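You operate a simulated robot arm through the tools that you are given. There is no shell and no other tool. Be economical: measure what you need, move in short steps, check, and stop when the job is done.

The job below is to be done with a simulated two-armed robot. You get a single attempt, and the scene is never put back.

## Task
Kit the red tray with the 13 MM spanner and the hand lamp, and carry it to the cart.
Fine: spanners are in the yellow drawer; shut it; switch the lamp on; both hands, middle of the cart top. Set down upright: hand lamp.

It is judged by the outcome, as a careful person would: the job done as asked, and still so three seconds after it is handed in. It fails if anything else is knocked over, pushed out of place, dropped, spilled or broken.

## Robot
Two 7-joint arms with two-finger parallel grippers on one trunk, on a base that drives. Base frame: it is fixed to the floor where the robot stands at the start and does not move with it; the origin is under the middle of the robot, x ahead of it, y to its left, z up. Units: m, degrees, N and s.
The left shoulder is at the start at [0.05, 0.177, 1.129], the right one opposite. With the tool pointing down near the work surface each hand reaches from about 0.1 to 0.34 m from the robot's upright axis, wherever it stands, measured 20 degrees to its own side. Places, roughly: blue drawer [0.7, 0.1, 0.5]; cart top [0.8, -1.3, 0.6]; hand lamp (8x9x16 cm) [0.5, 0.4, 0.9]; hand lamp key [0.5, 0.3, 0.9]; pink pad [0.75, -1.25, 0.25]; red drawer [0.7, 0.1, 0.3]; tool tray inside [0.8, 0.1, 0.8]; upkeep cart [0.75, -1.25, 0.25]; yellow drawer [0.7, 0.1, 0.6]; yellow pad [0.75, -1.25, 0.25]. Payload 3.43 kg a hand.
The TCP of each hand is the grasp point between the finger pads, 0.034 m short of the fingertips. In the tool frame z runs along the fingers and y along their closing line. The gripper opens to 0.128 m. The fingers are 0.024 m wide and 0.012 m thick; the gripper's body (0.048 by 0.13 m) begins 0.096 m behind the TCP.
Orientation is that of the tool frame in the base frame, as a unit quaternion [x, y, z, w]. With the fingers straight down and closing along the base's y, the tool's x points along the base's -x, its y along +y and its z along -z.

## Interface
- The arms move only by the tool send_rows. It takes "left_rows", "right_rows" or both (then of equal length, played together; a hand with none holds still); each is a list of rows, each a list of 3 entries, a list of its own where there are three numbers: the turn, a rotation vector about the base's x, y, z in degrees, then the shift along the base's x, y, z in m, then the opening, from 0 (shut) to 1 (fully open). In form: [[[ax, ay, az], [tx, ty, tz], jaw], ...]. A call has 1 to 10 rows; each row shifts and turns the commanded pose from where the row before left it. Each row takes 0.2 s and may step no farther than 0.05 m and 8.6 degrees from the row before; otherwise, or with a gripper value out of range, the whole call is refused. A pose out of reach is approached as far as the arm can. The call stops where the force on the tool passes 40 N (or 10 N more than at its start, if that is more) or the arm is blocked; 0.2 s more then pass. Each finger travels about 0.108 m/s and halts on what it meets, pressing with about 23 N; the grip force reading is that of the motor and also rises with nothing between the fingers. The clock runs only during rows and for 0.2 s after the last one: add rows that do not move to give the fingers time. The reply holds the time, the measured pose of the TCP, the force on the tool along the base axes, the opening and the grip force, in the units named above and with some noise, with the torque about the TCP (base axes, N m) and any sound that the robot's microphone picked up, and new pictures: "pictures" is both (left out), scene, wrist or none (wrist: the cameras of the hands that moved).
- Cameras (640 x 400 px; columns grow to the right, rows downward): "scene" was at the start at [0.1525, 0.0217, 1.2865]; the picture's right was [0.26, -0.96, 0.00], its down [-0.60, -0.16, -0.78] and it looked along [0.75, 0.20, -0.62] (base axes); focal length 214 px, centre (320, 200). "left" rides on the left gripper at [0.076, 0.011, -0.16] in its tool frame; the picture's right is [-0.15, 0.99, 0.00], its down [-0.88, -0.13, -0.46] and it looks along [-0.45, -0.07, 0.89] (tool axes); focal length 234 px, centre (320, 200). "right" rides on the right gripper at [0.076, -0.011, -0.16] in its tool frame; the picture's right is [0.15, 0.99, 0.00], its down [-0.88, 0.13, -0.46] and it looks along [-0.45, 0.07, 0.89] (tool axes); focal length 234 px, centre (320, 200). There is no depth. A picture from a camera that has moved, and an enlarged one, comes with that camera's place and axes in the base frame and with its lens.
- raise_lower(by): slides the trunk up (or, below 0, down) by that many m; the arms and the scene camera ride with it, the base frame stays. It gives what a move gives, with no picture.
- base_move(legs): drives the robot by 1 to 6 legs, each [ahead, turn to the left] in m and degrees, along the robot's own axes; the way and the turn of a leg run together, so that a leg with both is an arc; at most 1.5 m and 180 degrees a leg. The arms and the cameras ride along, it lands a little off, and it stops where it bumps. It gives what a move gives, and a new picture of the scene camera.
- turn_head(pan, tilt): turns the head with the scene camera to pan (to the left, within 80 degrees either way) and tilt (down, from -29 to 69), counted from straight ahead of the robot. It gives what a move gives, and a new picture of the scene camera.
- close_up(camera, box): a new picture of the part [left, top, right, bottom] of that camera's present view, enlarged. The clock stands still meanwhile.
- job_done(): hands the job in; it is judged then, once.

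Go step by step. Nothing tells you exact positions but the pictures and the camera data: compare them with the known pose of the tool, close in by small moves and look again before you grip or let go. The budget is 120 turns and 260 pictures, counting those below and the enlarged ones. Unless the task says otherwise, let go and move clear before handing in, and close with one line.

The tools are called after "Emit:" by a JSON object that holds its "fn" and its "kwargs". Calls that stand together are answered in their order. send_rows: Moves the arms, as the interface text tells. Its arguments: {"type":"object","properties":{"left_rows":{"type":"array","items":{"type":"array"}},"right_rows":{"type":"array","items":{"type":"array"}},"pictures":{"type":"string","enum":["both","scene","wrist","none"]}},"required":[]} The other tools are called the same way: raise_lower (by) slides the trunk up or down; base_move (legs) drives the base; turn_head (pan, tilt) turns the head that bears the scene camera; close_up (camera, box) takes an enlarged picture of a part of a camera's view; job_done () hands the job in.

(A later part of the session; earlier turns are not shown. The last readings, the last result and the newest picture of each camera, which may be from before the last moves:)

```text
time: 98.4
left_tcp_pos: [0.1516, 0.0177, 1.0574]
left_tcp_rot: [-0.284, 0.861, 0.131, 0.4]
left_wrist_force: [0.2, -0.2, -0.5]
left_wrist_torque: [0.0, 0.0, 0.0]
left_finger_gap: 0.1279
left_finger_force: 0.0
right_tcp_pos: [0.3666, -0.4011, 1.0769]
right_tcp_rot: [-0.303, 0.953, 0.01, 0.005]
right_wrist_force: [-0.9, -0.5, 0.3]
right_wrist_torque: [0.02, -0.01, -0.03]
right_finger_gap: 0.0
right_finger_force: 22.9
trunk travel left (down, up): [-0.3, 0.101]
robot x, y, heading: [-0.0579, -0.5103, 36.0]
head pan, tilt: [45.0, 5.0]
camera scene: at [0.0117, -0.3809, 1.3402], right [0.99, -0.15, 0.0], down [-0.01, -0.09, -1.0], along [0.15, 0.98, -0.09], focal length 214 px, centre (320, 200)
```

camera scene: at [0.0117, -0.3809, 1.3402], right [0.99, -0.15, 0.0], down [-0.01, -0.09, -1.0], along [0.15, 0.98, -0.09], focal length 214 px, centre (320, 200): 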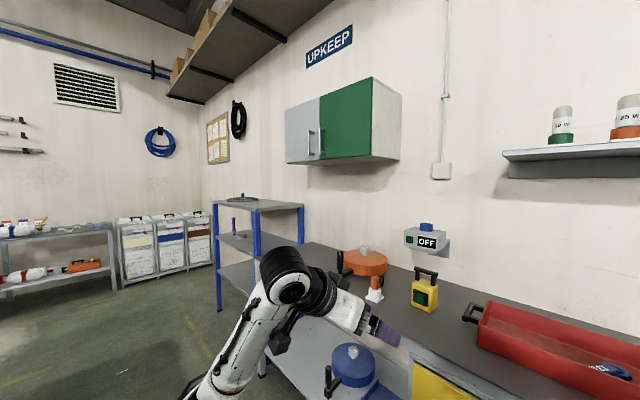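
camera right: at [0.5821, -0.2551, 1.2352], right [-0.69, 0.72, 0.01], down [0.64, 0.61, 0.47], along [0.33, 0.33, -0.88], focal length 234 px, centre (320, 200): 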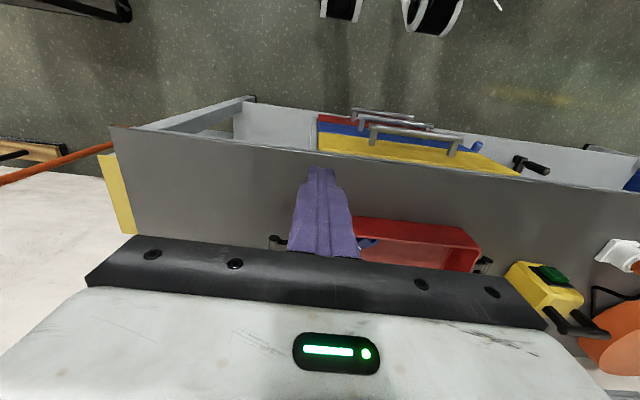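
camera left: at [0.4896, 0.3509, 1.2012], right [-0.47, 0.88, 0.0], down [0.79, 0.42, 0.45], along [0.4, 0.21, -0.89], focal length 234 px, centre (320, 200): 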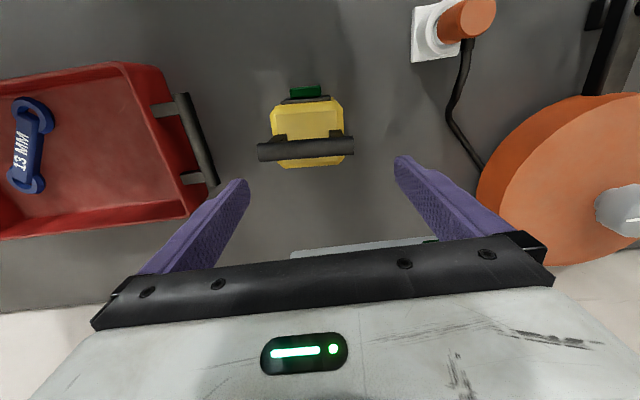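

The left arm is free again with its elbow out. New plan: with the tool vertical and yawed 90°, straddle the lamp front-to-back so closing presses the key. First I'll untilt and yaw the left hand here.

Emit:
{"fn": "send_rows", "kwargs": {"left_rows": [[[-4.9, 6.7, 0], [-0.006, -0.004, 0.008], 1], [[-4.9, 6.7, 0], [-0.006, -0.004, 0.008], 1], [[-4.9, 6.7, 0], [-0.006, -0.004, 0.008], 1], [[-4.9, 6.7, 0], [-0.006, -0.004, 0.008], 1], [[-4.9, 6.7, 0], [-0.006, -0.004, 0.008], 1], [[-4.9, 6.7, 0], [0, 0, 0], 1], [[0, 0, 8.4], [0, 0, 0], 1], [[0, 0, 8.4], [0, 0, 0], 1], [[0, 0, 8.4], [0, 0, 0], 1], [[0, 0, 8.4], [0, 0, 0], 1]], "pictures": "none"}}

Emit:
{"fn": "send_rows", "kwargs": {"left_rows": [[[0, 0, 8.4], [0, 0, 0], 1], [[0, 0, 8.4], [0, 0, 0], 1], [[0, 0, 8.4], [0, 0, 0], 1], [[0, 0, 8.4], [0, 0, 0], 1], [[0, 0, 8.4], [0, 0, 0], 1], [[0, 0, 8.4], [0, 0, 0], 1], [[0, 0, 6], [0, 0, 0], 1], [[0, 0, 0], [0, 0, 0], 1]], "pictures": "none"}}

Emit:
{"fn": "turn_head", "kwargs": {"pan": 15, "tilt": 42}}

```text
time: 100.6
left_tcp_pos: [0.1255, 0.0001, 1.0962]
left_tcp_rot: [-0.575, 0.818, 0.0, 0.0]
left_wrist_force: [0.9, 0.0, -0.5]
left_wrist_torque: [0.01, 0.0, 0.0]
left_finger_gap: 0.1279
left_finger_force: 0.1
right_tcp_pos: [0.3661, -0.4006, 1.0767]
right_tcp_rot: [-0.304, 0.953, 0.009, 0.005]
right_wrist_force: [0.1, -0.4, -0.1]
right_wrist_torque: [-0.04, 0.0, 0.0]
right_finger_gap: 0.0002
right_finger_force: 23.2
trunk travel left (down, up): [-0.3, 0.101]
robot x, y, heading: [-0.0578, -0.5115, 36.2]
head pan, tilt: [45.0, 5.0]
```

```text
time: 102.4
left_tcp_pos: [0.1246, -0.0006, 1.0965]
left_tcp_rot: [0.893, -0.45, -0.001, 0.001]
left_wrist_force: [0.5, 0.0, -0.4]
left_wrist_torque: [0.0, -0.04, 0.01]
left_finger_gap: 0.1283
left_finger_force: 0.0
right_tcp_pos: [0.3667, -0.4004, 1.0782]
right_tcp_rot: [-0.305, 0.952, 0.01, 0.005]
right_wrist_force: [0.5, 0.6, 0.1]
right_wrist_torque: [-0.03, 0.03, 0.01]
right_finger_gap: 0.0
right_finger_force: 23.0
trunk travel left (down, up): [-0.3, 0.101]
robot x, y, heading: [-0.0582, -0.5102, 36.1]
head pan, tilt: [45.0, 5.0]
```

```text
time: 103.5
left_tcp_pos: [0.1253, 0.0001, 1.0958]
left_tcp_rot: [0.893, -0.451, 0.0, 0.002]
left_wrist_force: [-0.1, 0.3, 0.5]
left_wrist_torque: [-0.01, -0.03, 0.03]
left_finger_gap: 0.1281
left_finger_force: 0.1
right_tcp_pos: [0.3662, -0.4012, 1.0773]
right_tcp_rot: [-0.304, 0.953, 0.01, 0.005]
right_wrist_force: [-0.4, -0.2, 0.5]
right_wrist_torque: [-0.03, 0.02, -0.02]
right_finger_gap: 0.0001
right_finger_force: 22.9
trunk travel left (down, up): [-0.3, 0.101]
robot x, y, heading: [-0.0592, -0.5115, 36.3]
head pan, tilt: [15.0, 42.0]
camera scene: at [0.0499, -0.4064, 1.2816], right [0.78, -0.62, 0.0], down [-0.42, -0.52, -0.74], along [0.46, 0.58, -0.67], focal length 214 px, centre (320, 200)
```

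scene: 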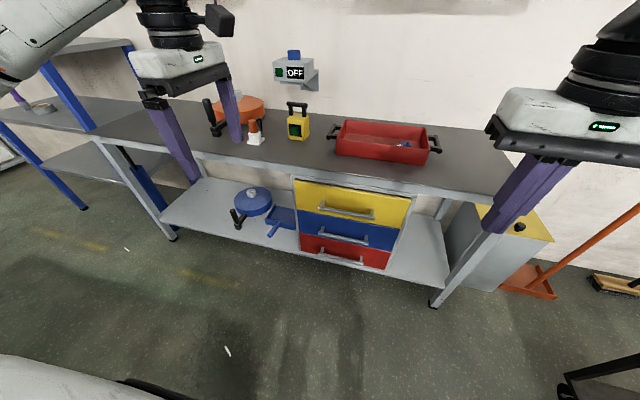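

Yaw succeeded. Now drive back in, shifting a bit left so the lamp lies about 0.58 m ahead of the left shoulder.

Emit:
{"fn": "base_move", "kwargs": {"legs": [[0, 17], [0.43, 0], [0, -17]]}}

Emit:
{"fn": "close_up", "kwargs": {"camera": "left", "box": [0, 0, 640, 400]}}

```text
time: 108.0
left_tcp_pos: [0.3774, 0.3503, 1.0972]
left_tcp_rot: [0.895, -0.446, -0.001, 0.001]
left_wrist_force: [0.0, -0.1, 0.7]
left_wrist_torque: [0.02, 0.0, 0.01]
left_finger_gap: 0.1278
left_finger_force: 0.0
right_tcp_pos: [0.6216, -0.0481, 1.0776]
right_tcp_rot: [-0.309, 0.951, 0.01, 0.005]
right_wrist_force: [0.5, -0.4, -0.2]
right_wrist_torque: [0.03, 0.01, 0.0]
right_finger_gap: 0.0
right_finger_force: 22.9
trunk travel left (down, up): [-0.3, 0.101]
robot x, y, heading: [0.1955, -0.164, 36.9]
head pan, tilt: [15.0, 42.0]
camera scene: at [0.306, -0.0569, 1.2815], right [0.79, -0.62, 0.0], down [-0.41, -0.53, -0.74], along [0.46, 0.58, -0.67], focal length 214 px, centre (320, 200)
```

scene: 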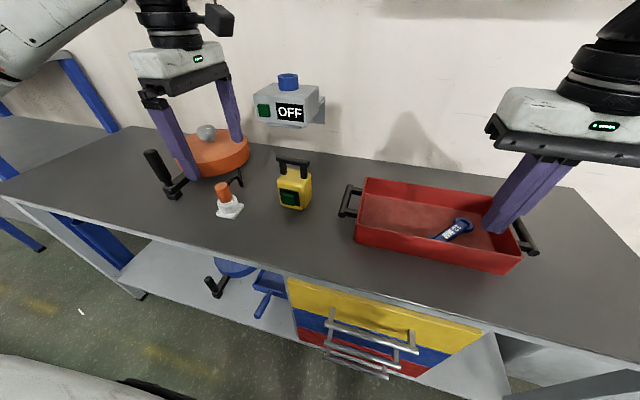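

```text
1.00 times, centred on (320, 200) of left
camera zoom: at [0.4132, 0.2833, 1.2579], right [-0.88, -0.48, 0.0], down [-0.42, 0.78, 0.46], along [-0.22, 0.4, -0.89], focal length 234 px, centre (320, 200)
```

zoom: 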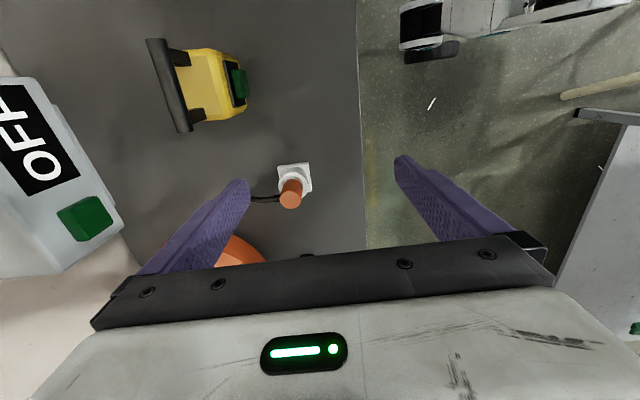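

Lamp handle is at about (0.549, 0.363), with the wall box 9 cm behind it. Move the left hand above the lamp and check.

Emit:
{"fn": "send_rows", "kwargs": {"left_rows": [[[0, 0, 0], [0.0416, 0.0022, 0], 1], [[0, 0, 0], [0.0416, 0.0022, 0], 1], [[0, 0, 0], [0.0416, 0.0022, 0], 1], [[0, 0, 0], [0.0416, 0.0022, 0], 1], [[0, 0, 0], [0, 0, -0.03], 1], [[0, 0, 0], [0, 0, 0], 1]]}}

```text
time: 109.4
left_tcp_pos: [0.54, 0.3542, 1.0704]
left_tcp_rot: [0.894, -0.448, 0.001, -0.001]
left_wrist_force: [-19.8, -17.1, 14.5]
left_wrist_torque: [0.9, -1.53, -0.43]
left_finger_gap: 0.1133
left_finger_force: 0.2
right_tcp_pos: [0.6187, -0.0509, 1.0793]
right_tcp_rot: [-0.308, 0.951, 0.011, 0.008]
right_wrist_force: [-0.6, -0.1, -0.4]
right_wrist_torque: [-0.01, -0.02, 0.02]
right_finger_gap: 0.0
right_finger_force: 23.0
trunk travel left (down, up): [-0.3, 0.101]
robot x, y, heading: [0.1979, -0.1634, 36.8]
head pan, tilt: [15.0, 42.0]
camera scene: at [0.302, -0.0602, 1.2824], right [0.79, -0.62, 0.0], down [-0.41, -0.52, -0.75], along [0.46, 0.59, -0.67], focal length 214 px, centre (320, 200)
camera left: at [0.5754, 0.2865, 1.2326], right [-0.88, -0.47, 0.0], down [-0.42, 0.78, 0.46], along [-0.21, 0.4, -0.89], focal length 234 px, centre (320, 200)
```

scene: 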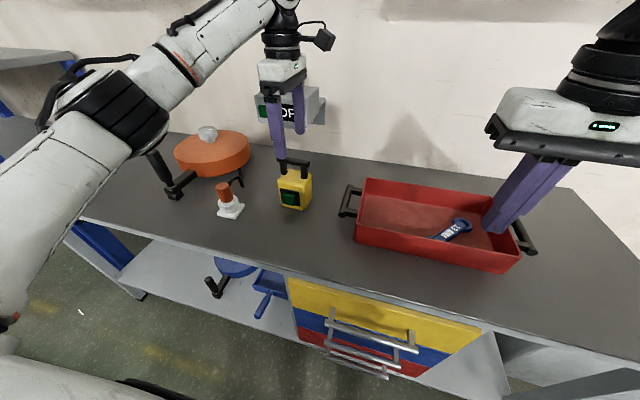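
left: 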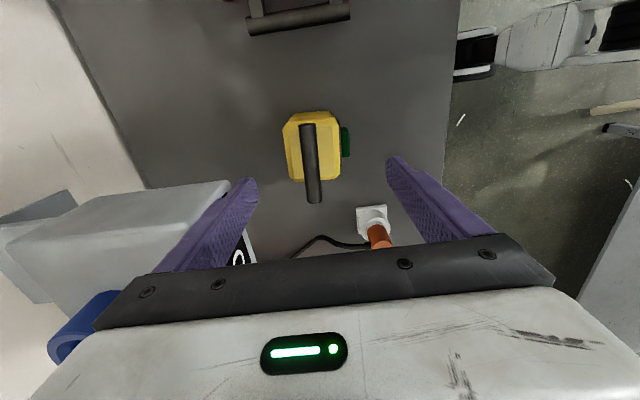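

The far finger meets the wall box, which overhangs the lamp's back, so front-back gripping won't work here. I'll back off, return to the side grip with the tool tilted forward, move the lamp into the tray, and press its key there.

Emit:
{"fn": "send_rows", "kwargs": {"left_rows": [[[0, 0, 0], [-0.02, -0.015, 0.01], 0.9], [[0, 0, 0], [-0.03, -0.022, 0.02], 0.9], [[0, 0, -8.4], [-0.03, -0.022, 0.01], 0.9], [[0, 0, -8.4], [-0.02, -0.015, 0], 1], [[0, 0, -8.4], [0, 0, 0], 1], [[0, 0, -8.4], [0, 0, 0], 1], [[0, 0, -8.4], [0, 0, 0], 1], [[0, 0, -8.4], [0, 0, 0], 1], [[0, 0, -8.4], [0, 0, 0], 1], [[0, 0, -8.4], [0, 0, 0], 1]], "pictures": "none"}}

Emit:
{"fn": "send_rows", "kwargs": {"left_rows": [[[0, 0, -8.4], [0, 0, 0], 1], [[0, 0, -8.4], [0, 0, 0], 1], [[0, 0, -6], [0, 0, 0], 1], [[5, -6.6, 0], [0, 0, 0], 1], [[5, -6.6, 0], [0, 0, 0], 1], [[5, -6.6, 0], [0, 0, 0], 1], [[0, 0, 0], [0, 0, 0], 1]], "pictures": "both"}}

```text
time: 111.6
left_tcp_pos: [0.4429, 0.2842, 1.1064]
left_tcp_rot: [-0.497, 0.868, 0.0, 0.0]
left_wrist_force: [-0.6, 0.5, -1.0]
left_wrist_torque: [-0.02, -0.01, -0.02]
left_finger_gap: 0.128
left_finger_force: 0.1
right_tcp_pos: [0.6218, -0.0478, 1.0766]
right_tcp_rot: [-0.308, 0.951, 0.01, 0.005]
right_wrist_force: [-1.2, -0.2, 0.0]
right_wrist_torque: [0.02, 0.01, 0.02]
right_finger_gap: 0.0004
right_finger_force: 23.6
trunk travel left (down, up): [-0.3, 0.101]
robot x, y, heading: [0.1959, -0.1653, 37.3]
head pan, tilt: [15.0, 42.0]
```

```text
time: 113.2
left_tcp_pos: [0.443, 0.2854, 1.1076]
left_tcp_rot: [-0.31, 0.926, 0.071, 0.204]
left_wrist_force: [-0.3, 0.1, -0.5]
left_wrist_torque: [0.01, -0.01, 0.03]
left_finger_gap: 0.1283
left_finger_force: 0.0
right_tcp_pos: [0.6217, -0.0473, 1.0773]
right_tcp_rot: [-0.308, 0.951, 0.01, 0.005]
right_wrist_force: [0.0, -0.1, -0.1]
right_wrist_torque: [0.02, 0.02, -0.02]
right_finger_gap: 0.0002
right_finger_force: 23.1
trunk travel left (down, up): [-0.3, 0.101]
robot x, y, heading: [0.2013, -0.1599, 36.7]
head pan, tilt: [15.0, 42.0]
camera scene: at [0.3058, -0.0566, 1.2815], right [0.79, -0.62, 0.0], down [-0.41, -0.53, -0.74], along [0.46, 0.58, -0.67], focal length 214 px, centre (320, 200)
camera left: at [0.3273, 0.212, 1.2213], right [-0.49, 0.87, 0.06], down [0.56, 0.26, 0.78], along [0.67, 0.42, -0.62], focal length 234 px, centre (320, 200)
```

scene: 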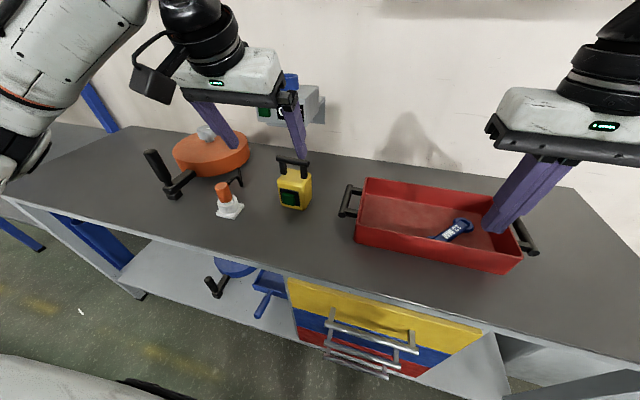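
left: 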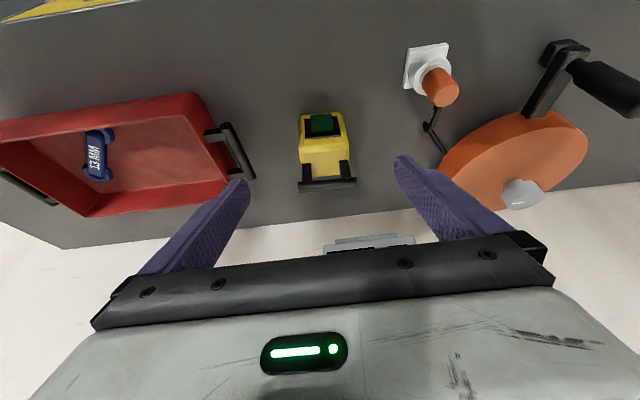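

Emit:
{"fn": "send_rows", "kwargs": {"left_rows": [[[0, 0, 0], [0.0325, 0.0249, -0.01], 1], [[0, 0, 0], [0.0325, 0.0249, -0.01], 1], [[0, 0, 0], [0.0325, 0.0249, -0.01], 1], [[0, 0, 0], [0, 0, -0.035], 1], [[0, 0, 0], [0, 0, -0.035], 1], [[0, 0, 0], [0, 0, 0], 1]]}}

```text
time: 114.6
left_tcp_pos: [0.542, 0.3587, 1.0054]
left_tcp_rot: [-0.31, 0.926, 0.069, 0.203]
left_wrist_force: [0.4, -0.8, -0.2]
left_wrist_torque: [0.01, -0.01, -0.01]
left_finger_gap: 0.128
left_finger_force: 0.0
right_tcp_pos: [0.6228, -0.0487, 1.0768]
right_tcp_rot: [-0.309, 0.951, 0.01, 0.005]
right_wrist_force: [-1.3, -0.7, -0.1]
right_wrist_torque: [0.0, 0.0, -0.01]
right_finger_gap: 0.0
right_finger_force: 23.3
trunk travel left (down, up): [-0.3, 0.101]
robot x, y, heading: [0.1999, -0.1615, 36.9]
head pan, tilt: [15.0, 42.0]
camera scene: at [0.3057, -0.0567, 1.2815], right [0.79, -0.62, 0.0], down [-0.41, -0.53, -0.74], along [0.46, 0.58, -0.67], focal length 214 px, centre (320, 200)
camera left: at [0.4251, 0.2866, 1.119], right [-0.49, 0.87, 0.06], down [0.56, 0.26, 0.78], along [0.66, 0.42, -0.62], focal length 234 px, centre (320, 200)
```

scene: 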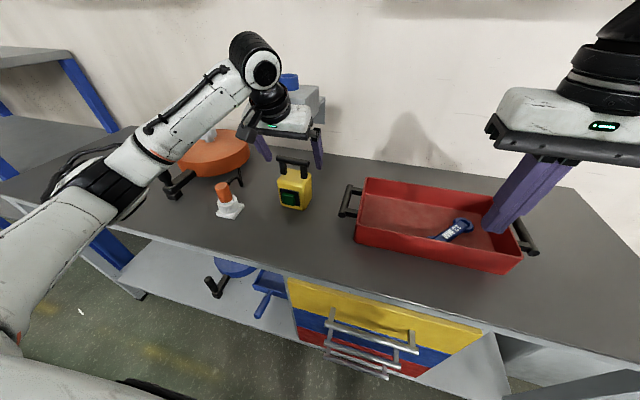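
left: 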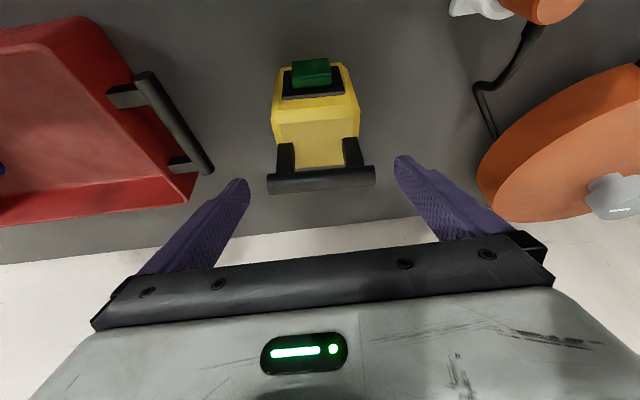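

Centred. Lower to grasp height in steps.

Emit:
{"fn": "send_rows", "kwargs": {"left_rows": [[[0, 0, 0], [0, 0, -0.03], 1], [[0, 0, 0], [0, 0, -0.03], 1], [[0, 0, 0], [0, 0, -0.02], 1], [[0, 0, 0], [0, 0, -0.015], 1], [[0, 0, 0], [0, 0, 0], 1]]}}

```text
time: 115.8
left_tcp_pos: [0.5424, 0.3585, 0.91]
left_tcp_rot: [-0.311, 0.926, 0.071, 0.204]
left_wrist_force: [-0.6, -0.5, 0.1]
left_wrist_torque: [-0.03, 0.0, -0.04]
left_finger_gap: 0.128
left_finger_force: 0.0
right_tcp_pos: [0.6223, -0.0478, 1.0782]
right_tcp_rot: [-0.308, 0.951, 0.01, 0.005]
right_wrist_force: [-0.3, -0.9, 0.8]
right_wrist_torque: [-0.02, 0.0, -0.03]
right_finger_gap: 0.0
right_finger_force: 23.1
trunk travel left (down, up): [-0.3, 0.101]
robot x, y, heading: [0.1964, -0.1646, 37.2]
head pan, tilt: [15.0, 42.0]
camera scene: at [0.3057, -0.0566, 1.2815], right [0.79, -0.62, 0.0], down [-0.41, -0.53, -0.74], along [0.46, 0.58, -0.67], focal length 214 px, centre (320, 200)
camera left: at [0.425, 0.2865, 1.0245], right [-0.49, 0.87, 0.06], down [0.56, 0.26, 0.78], along [0.66, 0.42, -0.62], focal length 234 px, centre (320, 200)
```

scene: 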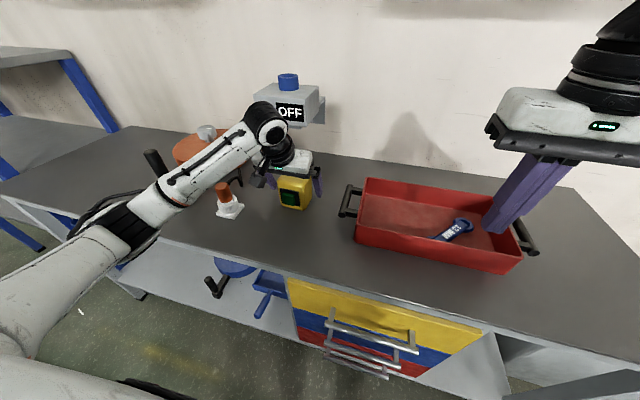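
left: 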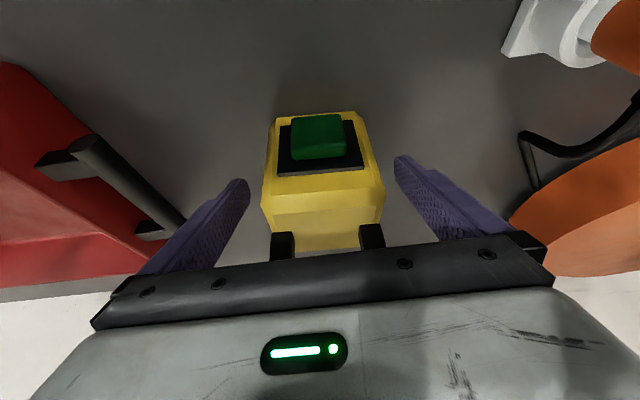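

Fingers straddle the lamp body with no contact. Close.

Emit:
{"fn": "send_rows", "kwargs": {"left_rows": [[[0, 0, 0], [0, 0, 0], 0.6], [[0, 0, 0], [0, 0, 0], 0.3], [[0, 0, 0], [0, 0, 0], 0], [[0, 0, 0], [0, 0, 0], 0]], "pictures": "wrist"}}

```text
time: 116.8
left_tcp_pos: [0.5405, 0.3586, 0.9111]
left_tcp_rot: [-0.31, 0.926, 0.07, 0.204]
left_wrist_force: [-0.4, -0.8, -0.4]
left_wrist_torque: [-0.09, -0.14, -0.01]
left_finger_gap: 0.0797
left_finger_force: 22.8
right_tcp_pos: [0.6208, -0.0482, 1.077]
right_tcp_rot: [-0.309, 0.951, 0.01, 0.005]
right_wrist_force: [-0.2, 1.6, -1.0]
right_wrist_torque: [0.01, 0.04, 0.01]
right_finger_gap: 0.0001
right_finger_force: 23.2
trunk travel left (down, up): [-0.3, 0.101]
robot x, y, heading: [0.1992, -0.1656, 37.0]
head pan, tilt: [15.0, 42.0]
camera left: at [0.425, 0.2865, 1.0247], right [-0.49, 0.87, 0.06], down [0.56, 0.26, 0.78], along [0.66, 0.42, -0.62], focal length 234 px, centre (320, 200)
```

left: 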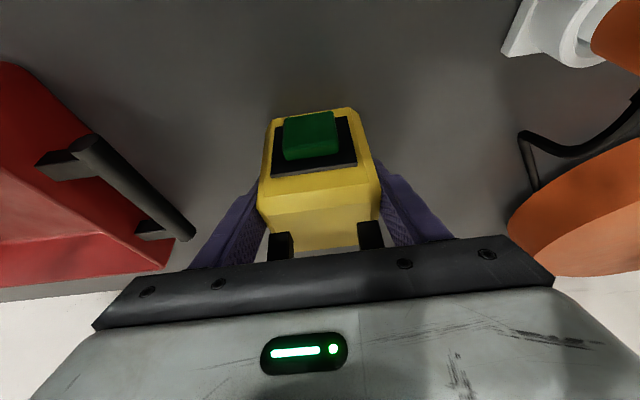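

Gripped (gap 80 mm). Lift a bit, draw it out from under the wall box, raise, and clear the right hand out of the way.

Emit:
{"fn": "send_rows", "kwargs": {"left_rows": [[[0, 0, 0], [0, 0, 0.012], 0], [[0, 0, 0], [0, 0, 0.012], 0], [[0, 0, 0], [-0.024, -0.018, 0], 0], [[0, 0, 0], [-0.024, -0.018, 0], 0], [[0, 0, 0], [0, 0, 0.03], 0], [[0, 0, 0], [0, 0, 0.03], 0], [[0, 0, 0], [0, 0, 0.03], 0], [[0, 0, 0], [0, 0, 0], 0]], "right_rows": [[[0, 0, 0], [0.0125, -0.0375, 0], 0], [[0, 0, 0], [0.0125, -0.0375, 0], 0], [[0, 0, 0], [0.0125, -0.0375, 0], 0], [[0, 0, 0], [0.0125, -0.0375, 0], 0], [[0, 0, 0], [0, 0, 0], 0], [[0, 0, 0], [0, 0, 0], 0], [[0, 0, 0], [0, 0, 0], 0], [[0, 0, 0], [0, 0, 0], 0]], "pictures": "scene"}}

```text
time: 118.6
left_tcp_pos: [0.491, 0.3254, 1.0263]
left_tcp_rot: [-0.31, 0.926, 0.071, 0.203]
left_wrist_force: [-0.4, 0.4, -3.3]
left_wrist_torque: [-0.02, 0.01, -0.01]
left_finger_gap: 0.0801
left_finger_force: 23.3
right_tcp_pos: [0.6741, -0.1992, 1.0772]
right_tcp_rot: [-0.309, 0.951, 0.01, 0.005]
right_wrist_force: [0.1, 0.1, -0.1]
right_wrist_torque: [0.0, 0.0, 0.01]
right_finger_gap: 0.0
right_finger_force: 23.0
trunk travel left (down, up): [-0.3, 0.101]
robot x, y, heading: [0.1983, -0.1639, 37.1]
head pan, tilt: [15.0, 42.0]
camera scene: at [0.3059, -0.0562, 1.2814], right [0.79, -0.62, 0.0], down [-0.41, -0.53, -0.74], along [0.46, 0.58, -0.67], focal length 214 px, centre (320, 200)
```

scene: 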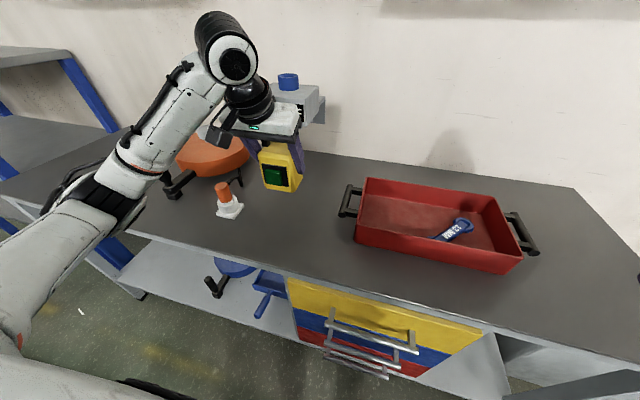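

Lamp is held upright. Carry it over the tray's left half.

Emit:
{"fn": "send_rows", "kwargs": {"left_rows": [[[0, 0, 0], [0.0348, -0.0292, 0], 0], [[0, 0, 0], [0.0348, -0.0292, 0], 0], [[0, 0, 0], [0.0348, -0.0292, 0], 0], [[0, 0, 0], [0.0348, -0.0292, 0], 0], [[0, 0, 0], [0.0348, -0.0292, 0], 0], [[0, 0, 0], [0.0348, -0.0292, 0], 0], [[0, 0, 0], [0, 0, 0], 0]]}}

```text
time: 120.2
left_tcp_pos: [0.7016, 0.1489, 1.0258]
left_tcp_rot: [-0.31, 0.926, 0.07, 0.203]
left_wrist_force: [0.2, 0.5, -4.7]
left_wrist_torque: [-0.04, 0.0, 0.0]
left_finger_gap: 0.0797
left_finger_force: 22.9
right_tcp_pos: [0.674, -0.1999, 1.0773]
right_tcp_rot: [-0.309, 0.951, 0.009, 0.005]
right_wrist_force: [0.2, 0.3, 0.7]
right_wrist_torque: [0.02, -0.01, -0.03]
right_finger_gap: 0.0001
right_finger_force: 23.3
trunk travel left (down, up): [-0.3, 0.101]
robot x, y, heading: [0.1988, -0.1667, 36.8]
head pan, tilt: [15.0, 42.0]
camera scene: at [0.3058, -0.056, 1.2814], right [0.79, -0.62, 0.0], down [-0.41, -0.53, -0.74], along [0.46, 0.58, -0.67], focal length 214 px, centre (320, 200)
camera left: at [0.5853, 0.0766, 1.1409], right [-0.49, 0.87, 0.06], down [0.56, 0.26, 0.78], along [0.66, 0.42, -0.62], focal length 234 px, centre (320, 200)
```

scene: 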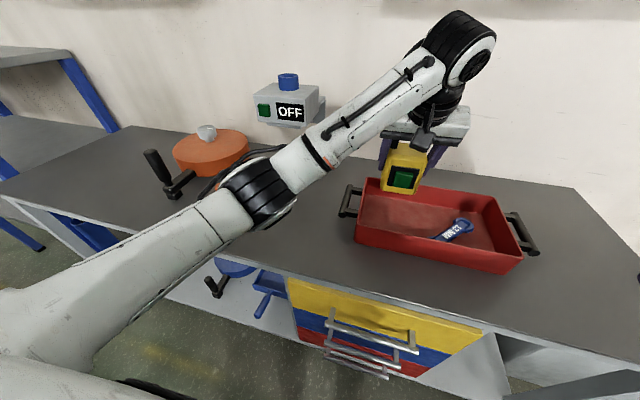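
left: 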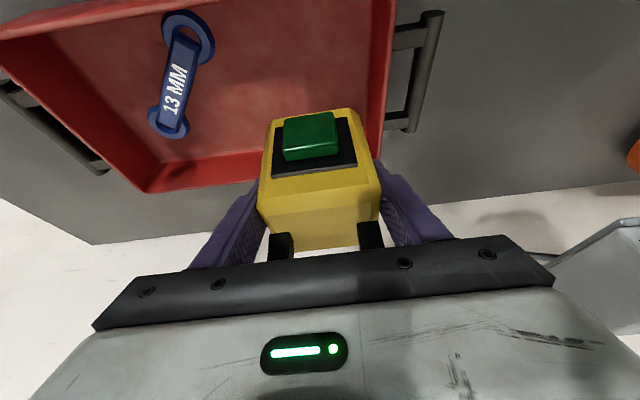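

Good clearance to the spanner and walls; shift 1 cm right and lower into the tray.

Emit:
{"fn": "send_rows", "kwargs": {"left_rows": [[[0, 0, 0], [0.0035, -0.0048, -0.025], 0], [[0, 0, 0], [0.0035, -0.0048, -0.025], 0], [[0, 0, 0], [0, 0, -0.025], 0], [[0, 0, 0], [0, 0, -0.02], 0], [[0, 0, 0], [0, 0, -0.006], 0], [[0, 0, 0], [0, 0, -0.005], 0], [[0, 0, 0], [0, 0, 0], 0]]}}

```text
time: 121.8
left_tcp_pos: [0.7094, 0.1398, 0.9203]
left_tcp_rot: [-0.31, 0.926, 0.071, 0.204]
left_wrist_force: [0.6, -0.6, -3.9]
left_wrist_torque: [0.0, 0.0, -0.02]
left_finger_gap: 0.08
left_finger_force: 23.2
right_tcp_pos: [0.6743, -0.1997, 1.0767]
right_tcp_rot: [-0.308, 0.951, 0.01, 0.006]
right_wrist_force: [-0.1, 0.5, -0.3]
right_wrist_torque: [-0.02, 0.01, 0.0]
right_finger_gap: 0.0
right_finger_force: 22.8
trunk travel left (down, up): [-0.3, 0.101]
robot x, y, heading: [0.1992, -0.1611, 37.0]
head pan, tilt: [15.0, 42.0]
camera scene: at [0.306, -0.0564, 1.2814], right [0.79, -0.62, 0.0], down [-0.41, -0.53, -0.74], along [0.46, 0.58, -0.67], focal length 214 px, centre (320, 200)
camera left: at [0.5926, 0.0677, 1.0346], right [-0.49, 0.87, 0.06], down [0.56, 0.26, 0.78], along [0.66, 0.42, -0.62], focal length 234 px, centre (320, 200)
```

scene: 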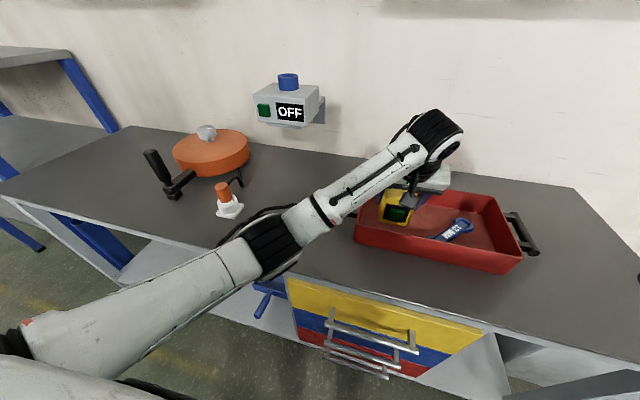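
left: 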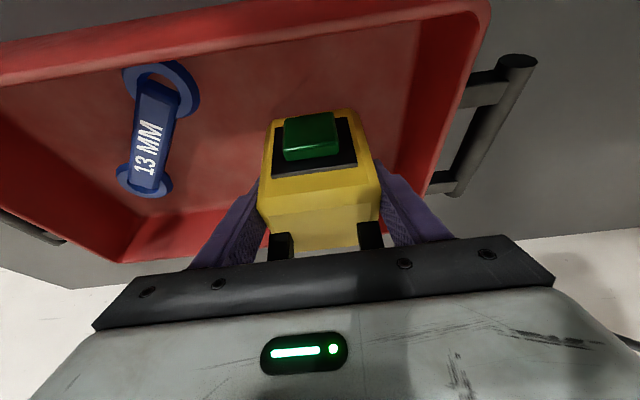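

Emit:
{"fn": "send_rows", "kwargs": {"left_rows": [[[0, 0, 0], [0, 0, -0.004], 0], [[0, 0, 0], [0, 0, -0.004], 0], [[0, 0, 0], [0, 0, 0], 0]], "pictures": "none"}}

```text
time: 122.6
left_tcp_pos: [0.7091, 0.1388, 0.9166]
left_tcp_rot: [-0.31, 0.925, 0.069, 0.208]
left_wrist_force: [0.2, 1.7, 14.8]
left_wrist_torque: [-0.31, 0.19, -0.15]
left_finger_gap: 0.0798
left_finger_force: 23.0
right_tcp_pos: [0.6736, -0.1999, 1.0773]
right_tcp_rot: [-0.308, 0.951, 0.009, 0.006]
right_wrist_force: [0.5, -0.2, -0.4]
right_wrist_torque: [0.0, 0.01, 0.02]
right_finger_gap: 0.0
right_finger_force: 22.7
trunk travel left (down, up): [-0.3, 0.101]
robot x, y, heading: [0.1974, -0.1606, 36.9]
head pan, tilt: [15.0, 42.0]
```

Lamp rests on the tray floor. Release it, withdraw the left hand, and meanwhile yaw the right hand −90° for pressing the key by a front-back squeeze.

Emit:
{"fn": "send_rows", "kwargs": {"left_rows": [[[0, 0, 0], [0, 0, 0.003], 0], [[0, 0, 0], [0, 0, 0], 0.75], [[0, 0, 0], [0, 0, 0], 0.75], [[0, 0, 0], [0, 0, 0.03], 0.75], [[0, 0, 0], [0, 0, 0.045], 0.75], [[0, 0, 0], [0, 0, 0.045], 0.75], [[0, 0, 0], [0, 0, 0.045], 0.75], [[0, 0, 0], [-0.032, 0.005, 0.02], 0.75], [[0, 0, 0], [-0.04, 0.02, 0], 0.75], [[0, 0, 0], [-0.04, 0.02, 0], 0.75]], "right_rows": [[[0, 0, -8.2], [0, 0, 0], 0], [[0, 0, -8.2], [0, 0, 0], 0], [[0, 0, -8.2], [0, 0, 0], 0.5], [[0, 0, -8.2], [0, 0, 0], 0.8], [[0, 0, -8.2], [0, 0, 0], 1], [[0, 0, -8.2], [0, 0, 0], 1], [[0, 0, -8.2], [0, 0, 0], 1], [[0, 0, -8.2], [0, 0, 0], 1], [[0, 0, -8.2], [0, 0, 0], 1], [[0, 0, -8.2], [0, 0, 0], 1]]}}

```text
time: 124.8
left_tcp_pos: [0.5976, 0.1823, 1.0995]
left_tcp_rot: [-0.31, 0.926, 0.069, 0.204]
left_wrist_force: [-0.7, -0.6, -0.2]
left_wrist_torque: [0.02, -0.02, -0.06]
left_finger_gap: 0.0963
left_finger_force: 0.1
right_tcp_pos: [0.6721, -0.1977, 1.0764]
right_tcp_rot: [0.392, 0.92, 0.005, 0.011]
right_wrist_force: [-0.6, 0.3, 0.1]
right_wrist_torque: [-0.03, -0.04, 0.06]
right_finger_gap: 0.1281
right_finger_force: 0.1
trunk travel left (down, up): [-0.3, 0.101]
robot x, y, heading: [0.1979, -0.1635, 37.0]
head pan, tilt: [15.0, 42.0]
camera scene: at [0.305, -0.0559, 1.2815], right [0.79, -0.62, 0.0], down [-0.41, -0.53, -0.74], along [0.46, 0.58, -0.67], focal length 214 px, centre (320, 200)
camera right: at [0.6074, -0.1503, 1.2345], right [0.61, 0.79, 0.01], down [0.69, -0.55, 0.47], along [0.38, -0.28, -0.88], focal length 234 px, centre (320, 200)
camera left: at [0.4814, 0.111, 1.2142], right [-0.49, 0.87, 0.06], down [0.56, 0.26, 0.78], along [0.66, 0.42, -0.62], focal length 234 px, centre (320, 200)
```

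scene: 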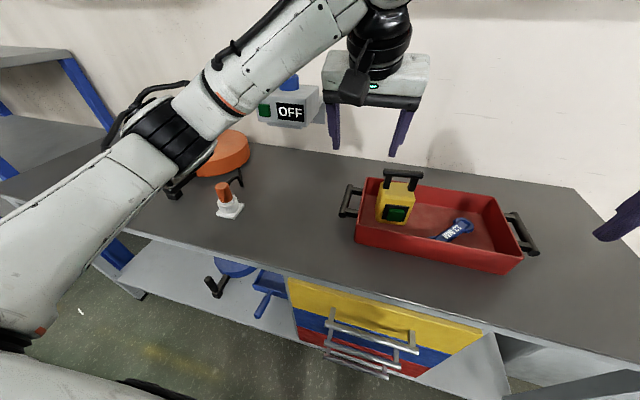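
right: 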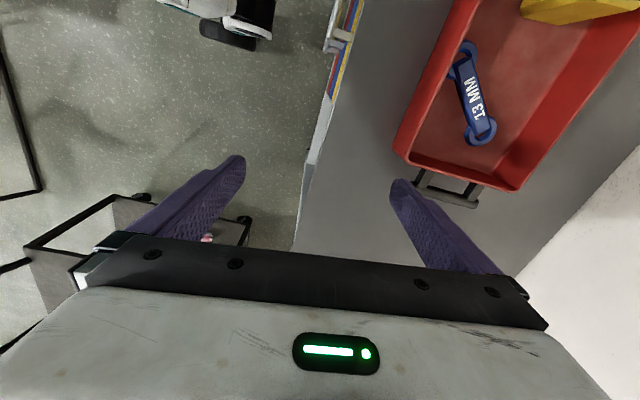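
left: 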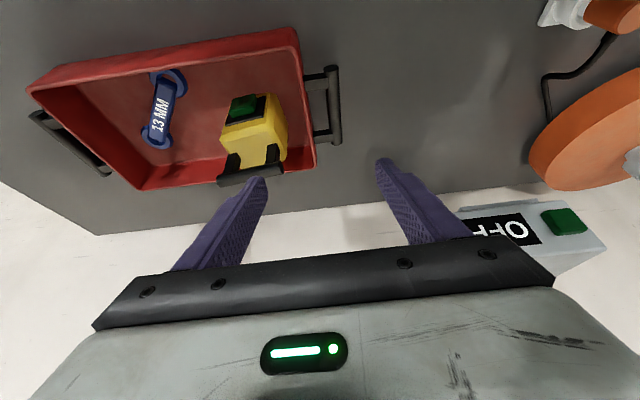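

Lamp is upright in the tray. Clear the left hand away and bring the right hand, closing front-to-back, above the lamp.

Emit:
{"fn": "send_rows", "kwargs": {"left_rows": [[[0, 0, 0], [-0.038, 0.023, 0], 0.75], [[0, 0, 0], [-0.038, 0.023, 0], 0.75], [[0, 0, 0], [-0.038, 0.023, 0], 0.75], [[0, 0, 0], [-0.038, 0.023, 0], 0.75], [[0, 0, 0], [-0.038, 0.023, 0], 0.75], [[0, 0, 0], [-0.038, 0.023, 0], 0.75], [[0, 0, 0], [0, 0, 0], 0.75], [[0, 0, 0], [0, 0, 0], 0.75], [[0, 0, 0], [0, 0, 0], 0.75]], "right_rows": [[[0, 0, -7], [0.0046, 0.042, 0.002], 1], [[0, 0, 0], [0.0046, 0.042, 0.002], 1], [[0, 0, 0], [0.0046, 0.042, 0.002], 1], [[0, 0, 0], [0.0046, 0.042, 0.002], 1], [[0, 0, 0], [0.0046, 0.042, 0.002], 1], [[0, 0, 0], [0.0046, 0.042, 0.002], 1], [[0, 0, 0], [0.0046, 0.042, 0.002], 1], [[0, 0, 0], [0.0046, 0.042, 0.002], 1], [[0, 0, 0], [0, 0, 0], 1]]}}

```text
time: 126.8
left_tcp_pos: [0.3707, 0.3219, 1.0993]
left_tcp_rot: [-0.31, 0.926, 0.07, 0.204]
left_wrist_force: [-0.9, -0.4, -0.1]
left_wrist_torque: [-0.02, 0.04, 0.0]
left_finger_gap: 0.0959
left_finger_force: 0.0
right_tcp_pos: [0.71, 0.1392, 1.0941]
right_tcp_rot: [0.447, 0.895, 0.003, 0.011]
right_wrist_force: [1.1, -0.2, -0.1]
right_wrist_torque: [0.04, -0.01, 0.01]
right_finger_gap: 0.1282
right_finger_force: 0.0
trunk travel left (down, up): [-0.3, 0.101]
robot x, y, heading: [0.1961, -0.1643, 37.1]
head pan, tilt: [15.0, 42.0]
camera scene: at [0.3062, -0.0572, 1.2815], right [0.79, -0.62, 0.0], down [-0.41, -0.53, -0.74], along [0.46, 0.58, -0.67], focal length 214 px, centre (320, 200)
camera right: at [0.651, 0.1939, 1.2518], right [0.7, 0.71, 0.01], down [0.62, -0.62, 0.47], along [0.34, -0.32, -0.88], focal length 234 px, centre (320, 200)
camera left: at [0.2544, 0.2491, 1.2136], right [-0.49, 0.87, 0.07], down [0.56, 0.26, 0.78], along [0.66, 0.42, -0.62], focal length 234 px, centre (320, 200)
```

scene: 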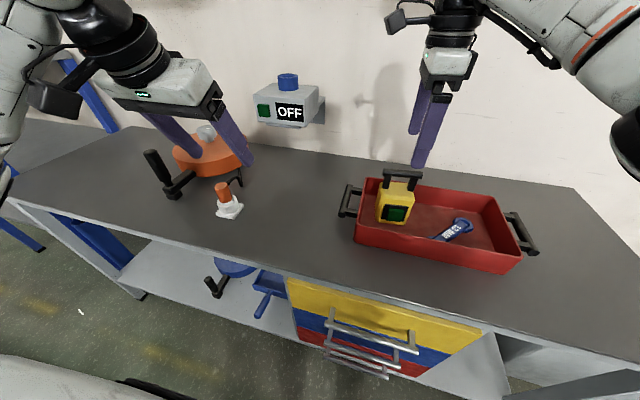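
right: 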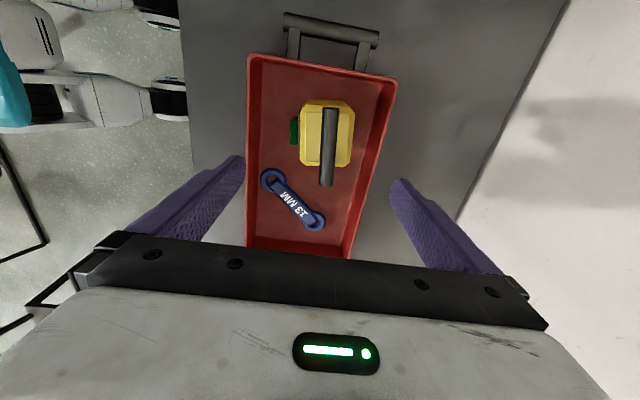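
left: 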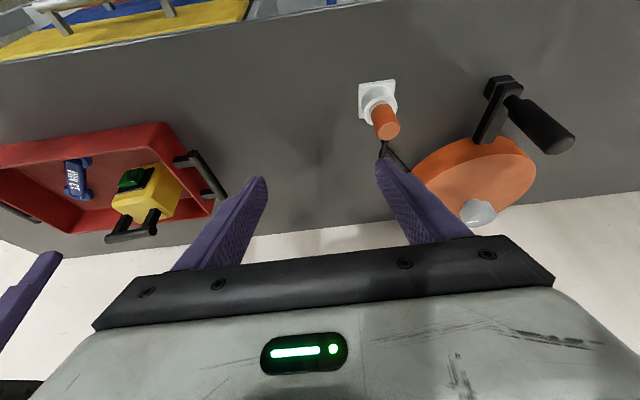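

Lamp midpoint is about (0.706, 0.149); correcting 1 cm and lowering with fingers front and back of it.

Emit:
{"fn": "send_rows", "kwargs": {"right_rows": [[[0, 0, 0], [-0.004, 0.01, -0.02], 0.95], [[0, 0, 0], [0, 0, -0.04], 0.95], [[0, 0, 0], [0, 0, -0.04], 0.95], [[0, 0, 0], [0, 0, -0.04], 0.95], [[0, 0, 0], [0, 0, -0.025], 0.95], [[0, 0, 0], [0, 0, -0.012], 0.95], [[0, 0, 0], [0, 0, 0], 0.95]]}}

Emit:
{"fn": "close_up", "kwargs": {"camera": "scene", "box": [330, 120, 550, 290]}}

```text
time: 128.4
left_tcp_pos: [0.3693, 0.3227, 1.0992]
left_tcp_rot: [-0.311, 0.926, 0.07, 0.204]
left_wrist_force: [-0.4, 0.1, 0.0]
left_wrist_torque: [0.04, 0.01, -0.02]
left_finger_gap: 0.0958
left_finger_force: 0.0
right_tcp_pos: [0.7051, 0.1497, 0.9148]
right_tcp_rot: [0.447, 0.895, 0.003, 0.011]
right_wrist_force: [0.2, -0.1, -0.1]
right_wrist_torque: [0.02, 0.01, -0.01]
right_finger_gap: 0.1216
right_finger_force: 0.0
trunk travel left (down, up): [-0.3, 0.101]
robot x, y, heading: [0.2009, -0.1637, 37.0]
head pan, tilt: [15.0, 42.0]
camera scene: at [0.3057, -0.0566, 1.2815], right [0.79, -0.62, 0.0], down [-0.41, -0.53, -0.74], along [0.46, 0.58, -0.67], focal length 214 px, centre (320, 200)
camera right: at [0.6477, 0.2033, 1.0728], right [0.7, 0.71, 0.01], down [0.62, -0.62, 0.47], along [0.34, -0.32, -0.88], focal length 234 px, centre (320, 200)
```

scene: 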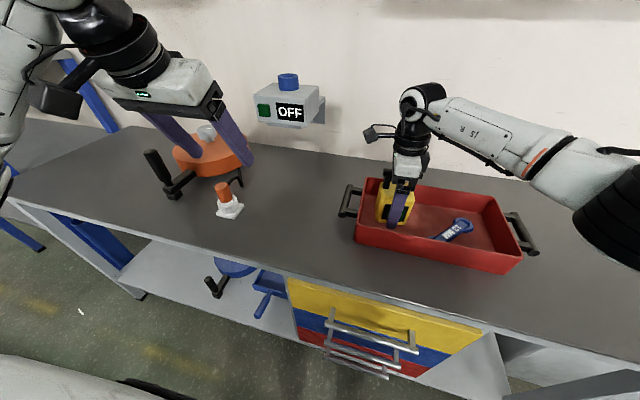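
right: 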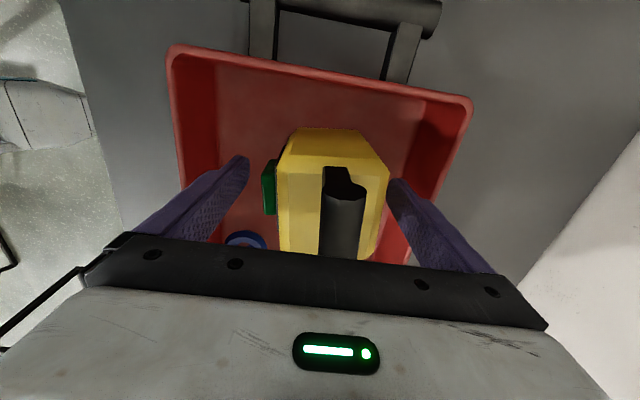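

```text
2.35 times, centred on (440, 205) of scene
camera zoom: at [0.3057, -0.0566, 1.2815], right [0.79, -0.62, 0.0], down [-0.41, -0.53, -0.74], along [0.46, 0.58, -0.67], focal length 505 px, centre (38, 188)
```

zoom: 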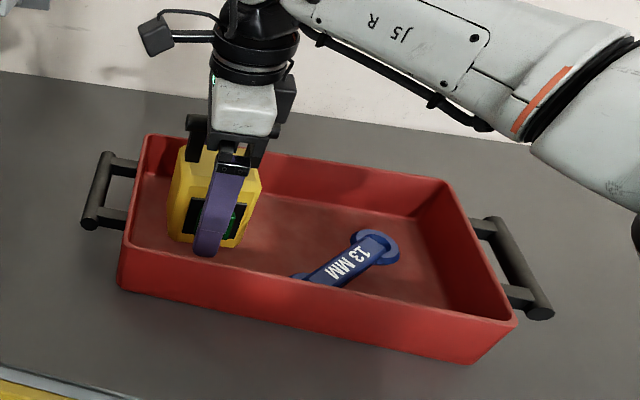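

Finger pads line up with the key and the back. Close to press the key.

Emit:
{"fn": "send_rows", "kwargs": {"right_rows": [[[0, 0, 0], [0, 0, 0], 0.8], [[0, 0, 0], [0, 0, 0], 0.65], [[0, 0, 0], [0, 0, 0], 0.5], [[0, 0, 0], [0, 0, 0], 0.4]], "pictures": "wrist"}}

Emit:
{"fn": "close_up", "kwargs": {"camera": "scene", "box": [330, 120, 550, 290]}}

```text
time: 129.4
left_tcp_pos: [0.3698, 0.3207, 1.0991]
left_tcp_rot: [-0.31, 0.926, 0.069, 0.205]
left_wrist_force: [-0.2, 0.2, -0.6]
left_wrist_torque: [0.01, -0.03, -0.01]
left_finger_gap: 0.0958
left_finger_force: 0.1
right_tcp_pos: [0.7058, 0.1496, 0.9162]
right_tcp_rot: [0.447, 0.895, 0.003, 0.01]
right_wrist_force: [-0.4, -1.7, 1.1]
right_wrist_torque: [-0.25, 0.58, 0.06]
right_finger_gap: 0.0819
right_finger_force: 23.0
trunk travel left (down, up): [-0.3, 0.101]
robot x, y, heading: [0.195, -0.1641, 36.7]
head pan, tilt: [15.0, 42.0]
heard: click
camera right: at [0.6478, 0.2033, 1.0734], right [0.7, 0.71, 0.01], down [0.62, -0.62, 0.47], along [0.34, -0.32, -0.88], focal length 234 px, centre (320, 200)
```

right: 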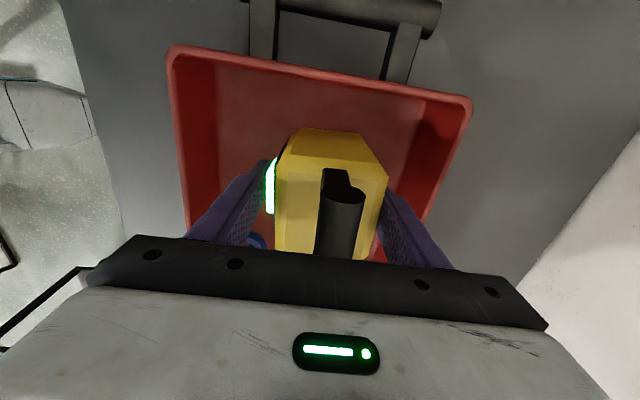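

```text
2.35 times, centred on (440, 205) of scene
camera zoom: at [0.3056, -0.0566, 1.2815], right [0.79, -0.62, 0.0], down [-0.41, -0.53, -0.74], along [0.46, 0.58, -0.67], focal length 505 px, centre (38, 188)
```

zoom: 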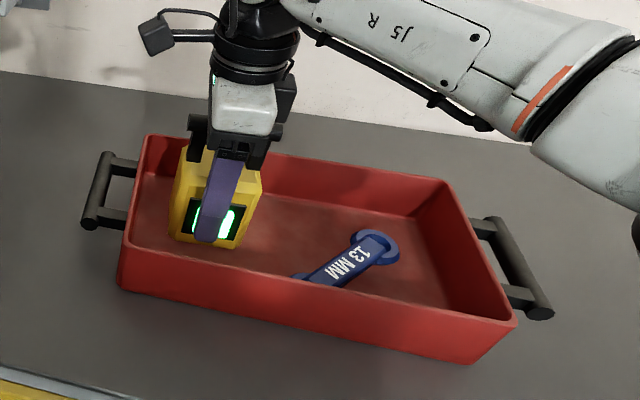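

A click, and the key is lit green: the lamp is on. Release and rise, then turn the right hand back.

Emit:
{"fn": "send_rows", "kwargs": {"right_rows": [[[0, 0, 0], [0, 0, 0], 0.8], [[0, 0, 0], [0, 0, 0], 0.95], [[0, 0, 0], [0, 0, 0], 0.95], [[0, 0, 0], [0, 0, 0.03], 0.95], [[0, 0, 0], [0, 0, 0.045], 0.95], [[0, 0, 0], [0, 0, 0.045], 0.95], [[0, 0, 0], [0, 0, 0.045], 0.95], [[0, 0, 8.4], [-0.02, -0.03, 0.02], 0.95], [[0, 0, 8.4], [-0.02, -0.03, 0], 0.8], [[0, 0, 8.4], [-0.02, -0.03, 0], 0.5]], "pictures": "scene"}}

Emit:
{"fn": "send_rows", "kwargs": {"right_rows": [[[0, 0, 8.4], [-0.02, -0.03, 0], 0.3], [[0, 0, 8.4], [-0.02, -0.03, 0], 0.3], [[0, 0, 8.4], [-0.01, -0.03, 0], 0.3], [[0, 0, 8.4], [0, -0.03, 0], 0.3], [[0, 0, 8.4], [0, -0.03, 0], 0.3], [[0, 0, 8.4], [0, -0.02, 0], 0.3], [[0, 0, 8.4], [0, 0, 0], 0.3], [[0, 0, 6.5], [0, 0, 0], 0.3], [[5, -6.6, 0], [0, 0, 0], 0.3], [[5, -6.6, 0], [0, 0, 0], 0.3]], "pictures": "none"}}

```text
time: 131.6
left_tcp_pos: [0.3697, 0.3201, 1.0993]
left_tcp_rot: [-0.31, 0.926, 0.07, 0.203]
left_wrist_force: [-0.1, 0.0, 0.0]
left_wrist_torque: [-0.01, 0.01, 0.0]
left_finger_gap: 0.0959
left_finger_force: 0.1
right_tcp_pos: [0.646, 0.0583, 1.1023]
right_tcp_rot: [0.241, 0.97, 0.006, 0.01]
right_wrist_force: [-0.2, 0.2, -0.3]
right_wrist_torque: [0.01, 0.01, 0.02]
right_finger_gap: 0.064
right_finger_force: 0.0
trunk travel left (down, up): [-0.3, 0.101]
robot x, y, heading: [0.1976, -0.1634, 37.0]
head pan, tilt: [15.0, 42.0]
camera scene: at [0.3057, -0.0572, 1.2816], right [0.79, -0.62, 0.0], down [-0.41, -0.53, -0.74], along [0.46, 0.59, -0.67], focal length 214 px, centre (320, 200)
```

scene: 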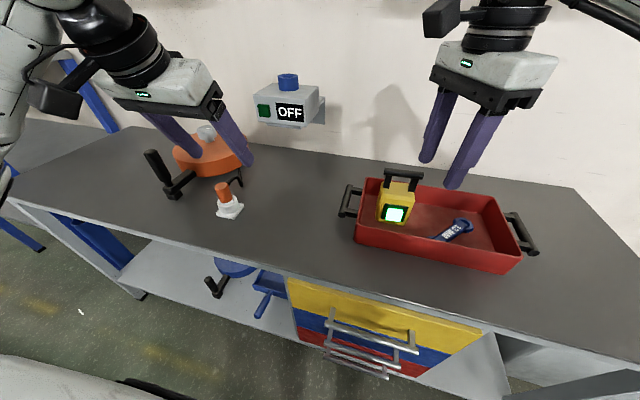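

```text
time: 133.8
left_tcp_pos: [0.3695, 0.3216, 1.0992]
left_tcp_rot: [-0.31, 0.926, 0.07, 0.204]
left_wrist_force: [0.1, -0.5, 0.1]
left_wrist_torque: [0.04, 0.04, 0.0]
left_finger_gap: 0.096
left_finger_force: 0.1
right_tcp_pos: [0.5956, -0.1119, 1.1009]
right_tcp_rot: [-0.318, 0.936, 0.055, 0.142]
right_wrist_force: [0.0, -0.3, 0.4]
right_wrist_torque: [0.01, -0.01, 0.01]
right_finger_gap: 0.0383
right_finger_force: 0.1
trunk travel left (down, up): [-0.3, 0.101]
robot x, y, heading: [0.1987, -0.163, 37.2]
head pan, tilt: [15.0, 42.0]
```

Lamp stays lit. Now shift the base about 15 cm right to be centred on the tray.

Emit:
{"fn": "base_move", "kwargs": {"legs": [[-0.3, 0], [0, -27], [0.335, 0], [0, 27]]}}

Emit:
{"fn": "turn_head", "kwargs": {"pan": 0, "tilt": 45}}

```text
time: 140.3
left_tcp_pos: [0.4584, 0.1978, 1.1002]
left_tcp_rot: [-0.306, 0.927, 0.07, 0.204]
left_wrist_force: [0.3, 0.7, -0.1]
left_wrist_torque: [-0.02, -0.02, -0.01]
left_finger_gap: 0.0959
left_finger_force: 0.2
right_tcp_pos: [0.6799, -0.2379, 1.1019]
right_tcp_rot: [-0.315, 0.937, 0.055, 0.142]
right_wrist_force: [0.1, 1.0, -0.3]
right_wrist_torque: [0.0, 0.0, 0.01]
right_finger_gap: 0.0385
right_finger_force: 0.1
trunk travel left (down, up): [-0.3, 0.101]
robot x, y, heading: [0.2867, -0.2883, 36.3]
head pan, tilt: [15.0, 42.0]
camera scene: at [0.392, -0.1801, 1.2815], right [0.78, -0.62, 0.0], down [-0.42, -0.52, -0.74], along [0.46, 0.58, -0.67], focal length 214 px, centre (320, 200)
```

scene: 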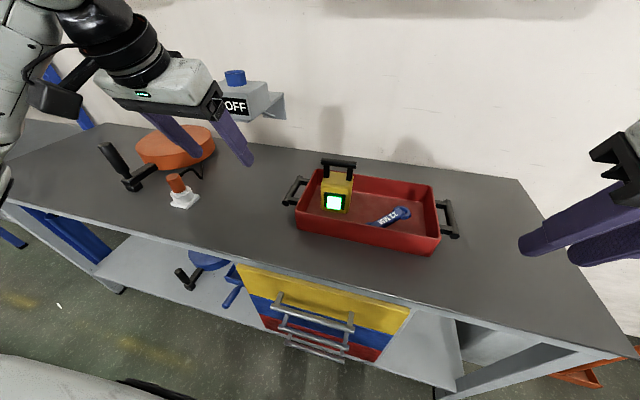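

```text
time: 141.1
left_tcp_pos: [0.4598, 0.198, 1.1012]
left_tcp_rot: [-0.306, 0.927, 0.069, 0.204]
left_wrist_force: [-0.5, -0.8, -1.2]
left_wrist_torque: [0.02, -0.01, 0.0]
left_finger_gap: 0.096
left_finger_force: 0.3
right_tcp_pos: [0.6817, -0.2383, 1.1002]
right_tcp_rot: [-0.314, 0.937, 0.054, 0.141]
right_wrist_force: [1.4, -0.4, -0.3]
right_wrist_torque: [-0.03, -0.02, -0.04]
right_finger_gap: 0.0388
right_finger_force: 0.2
trunk travel left (down, up): [-0.3, 0.101]
robot x, y, heading: [0.2838, -0.287, 36.4]
head pan, tilt: [0.0, 45.0]
camera scene: at [0.4055, -0.1973, 1.2772], right [0.59, -0.8, 0.0], down [-0.57, -0.42, -0.71], along [0.57, 0.42, -0.71], focal length 214 px, centre (320, 200)
```

scene: 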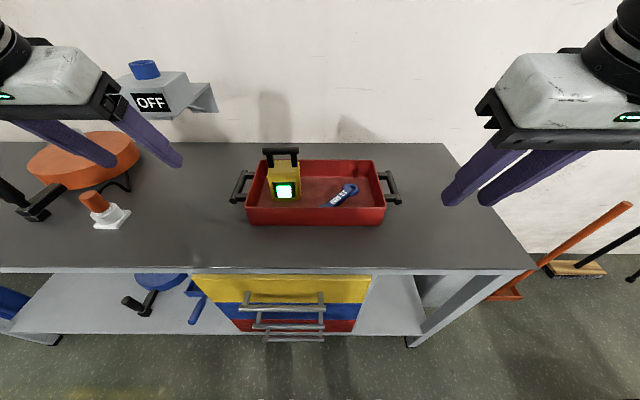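

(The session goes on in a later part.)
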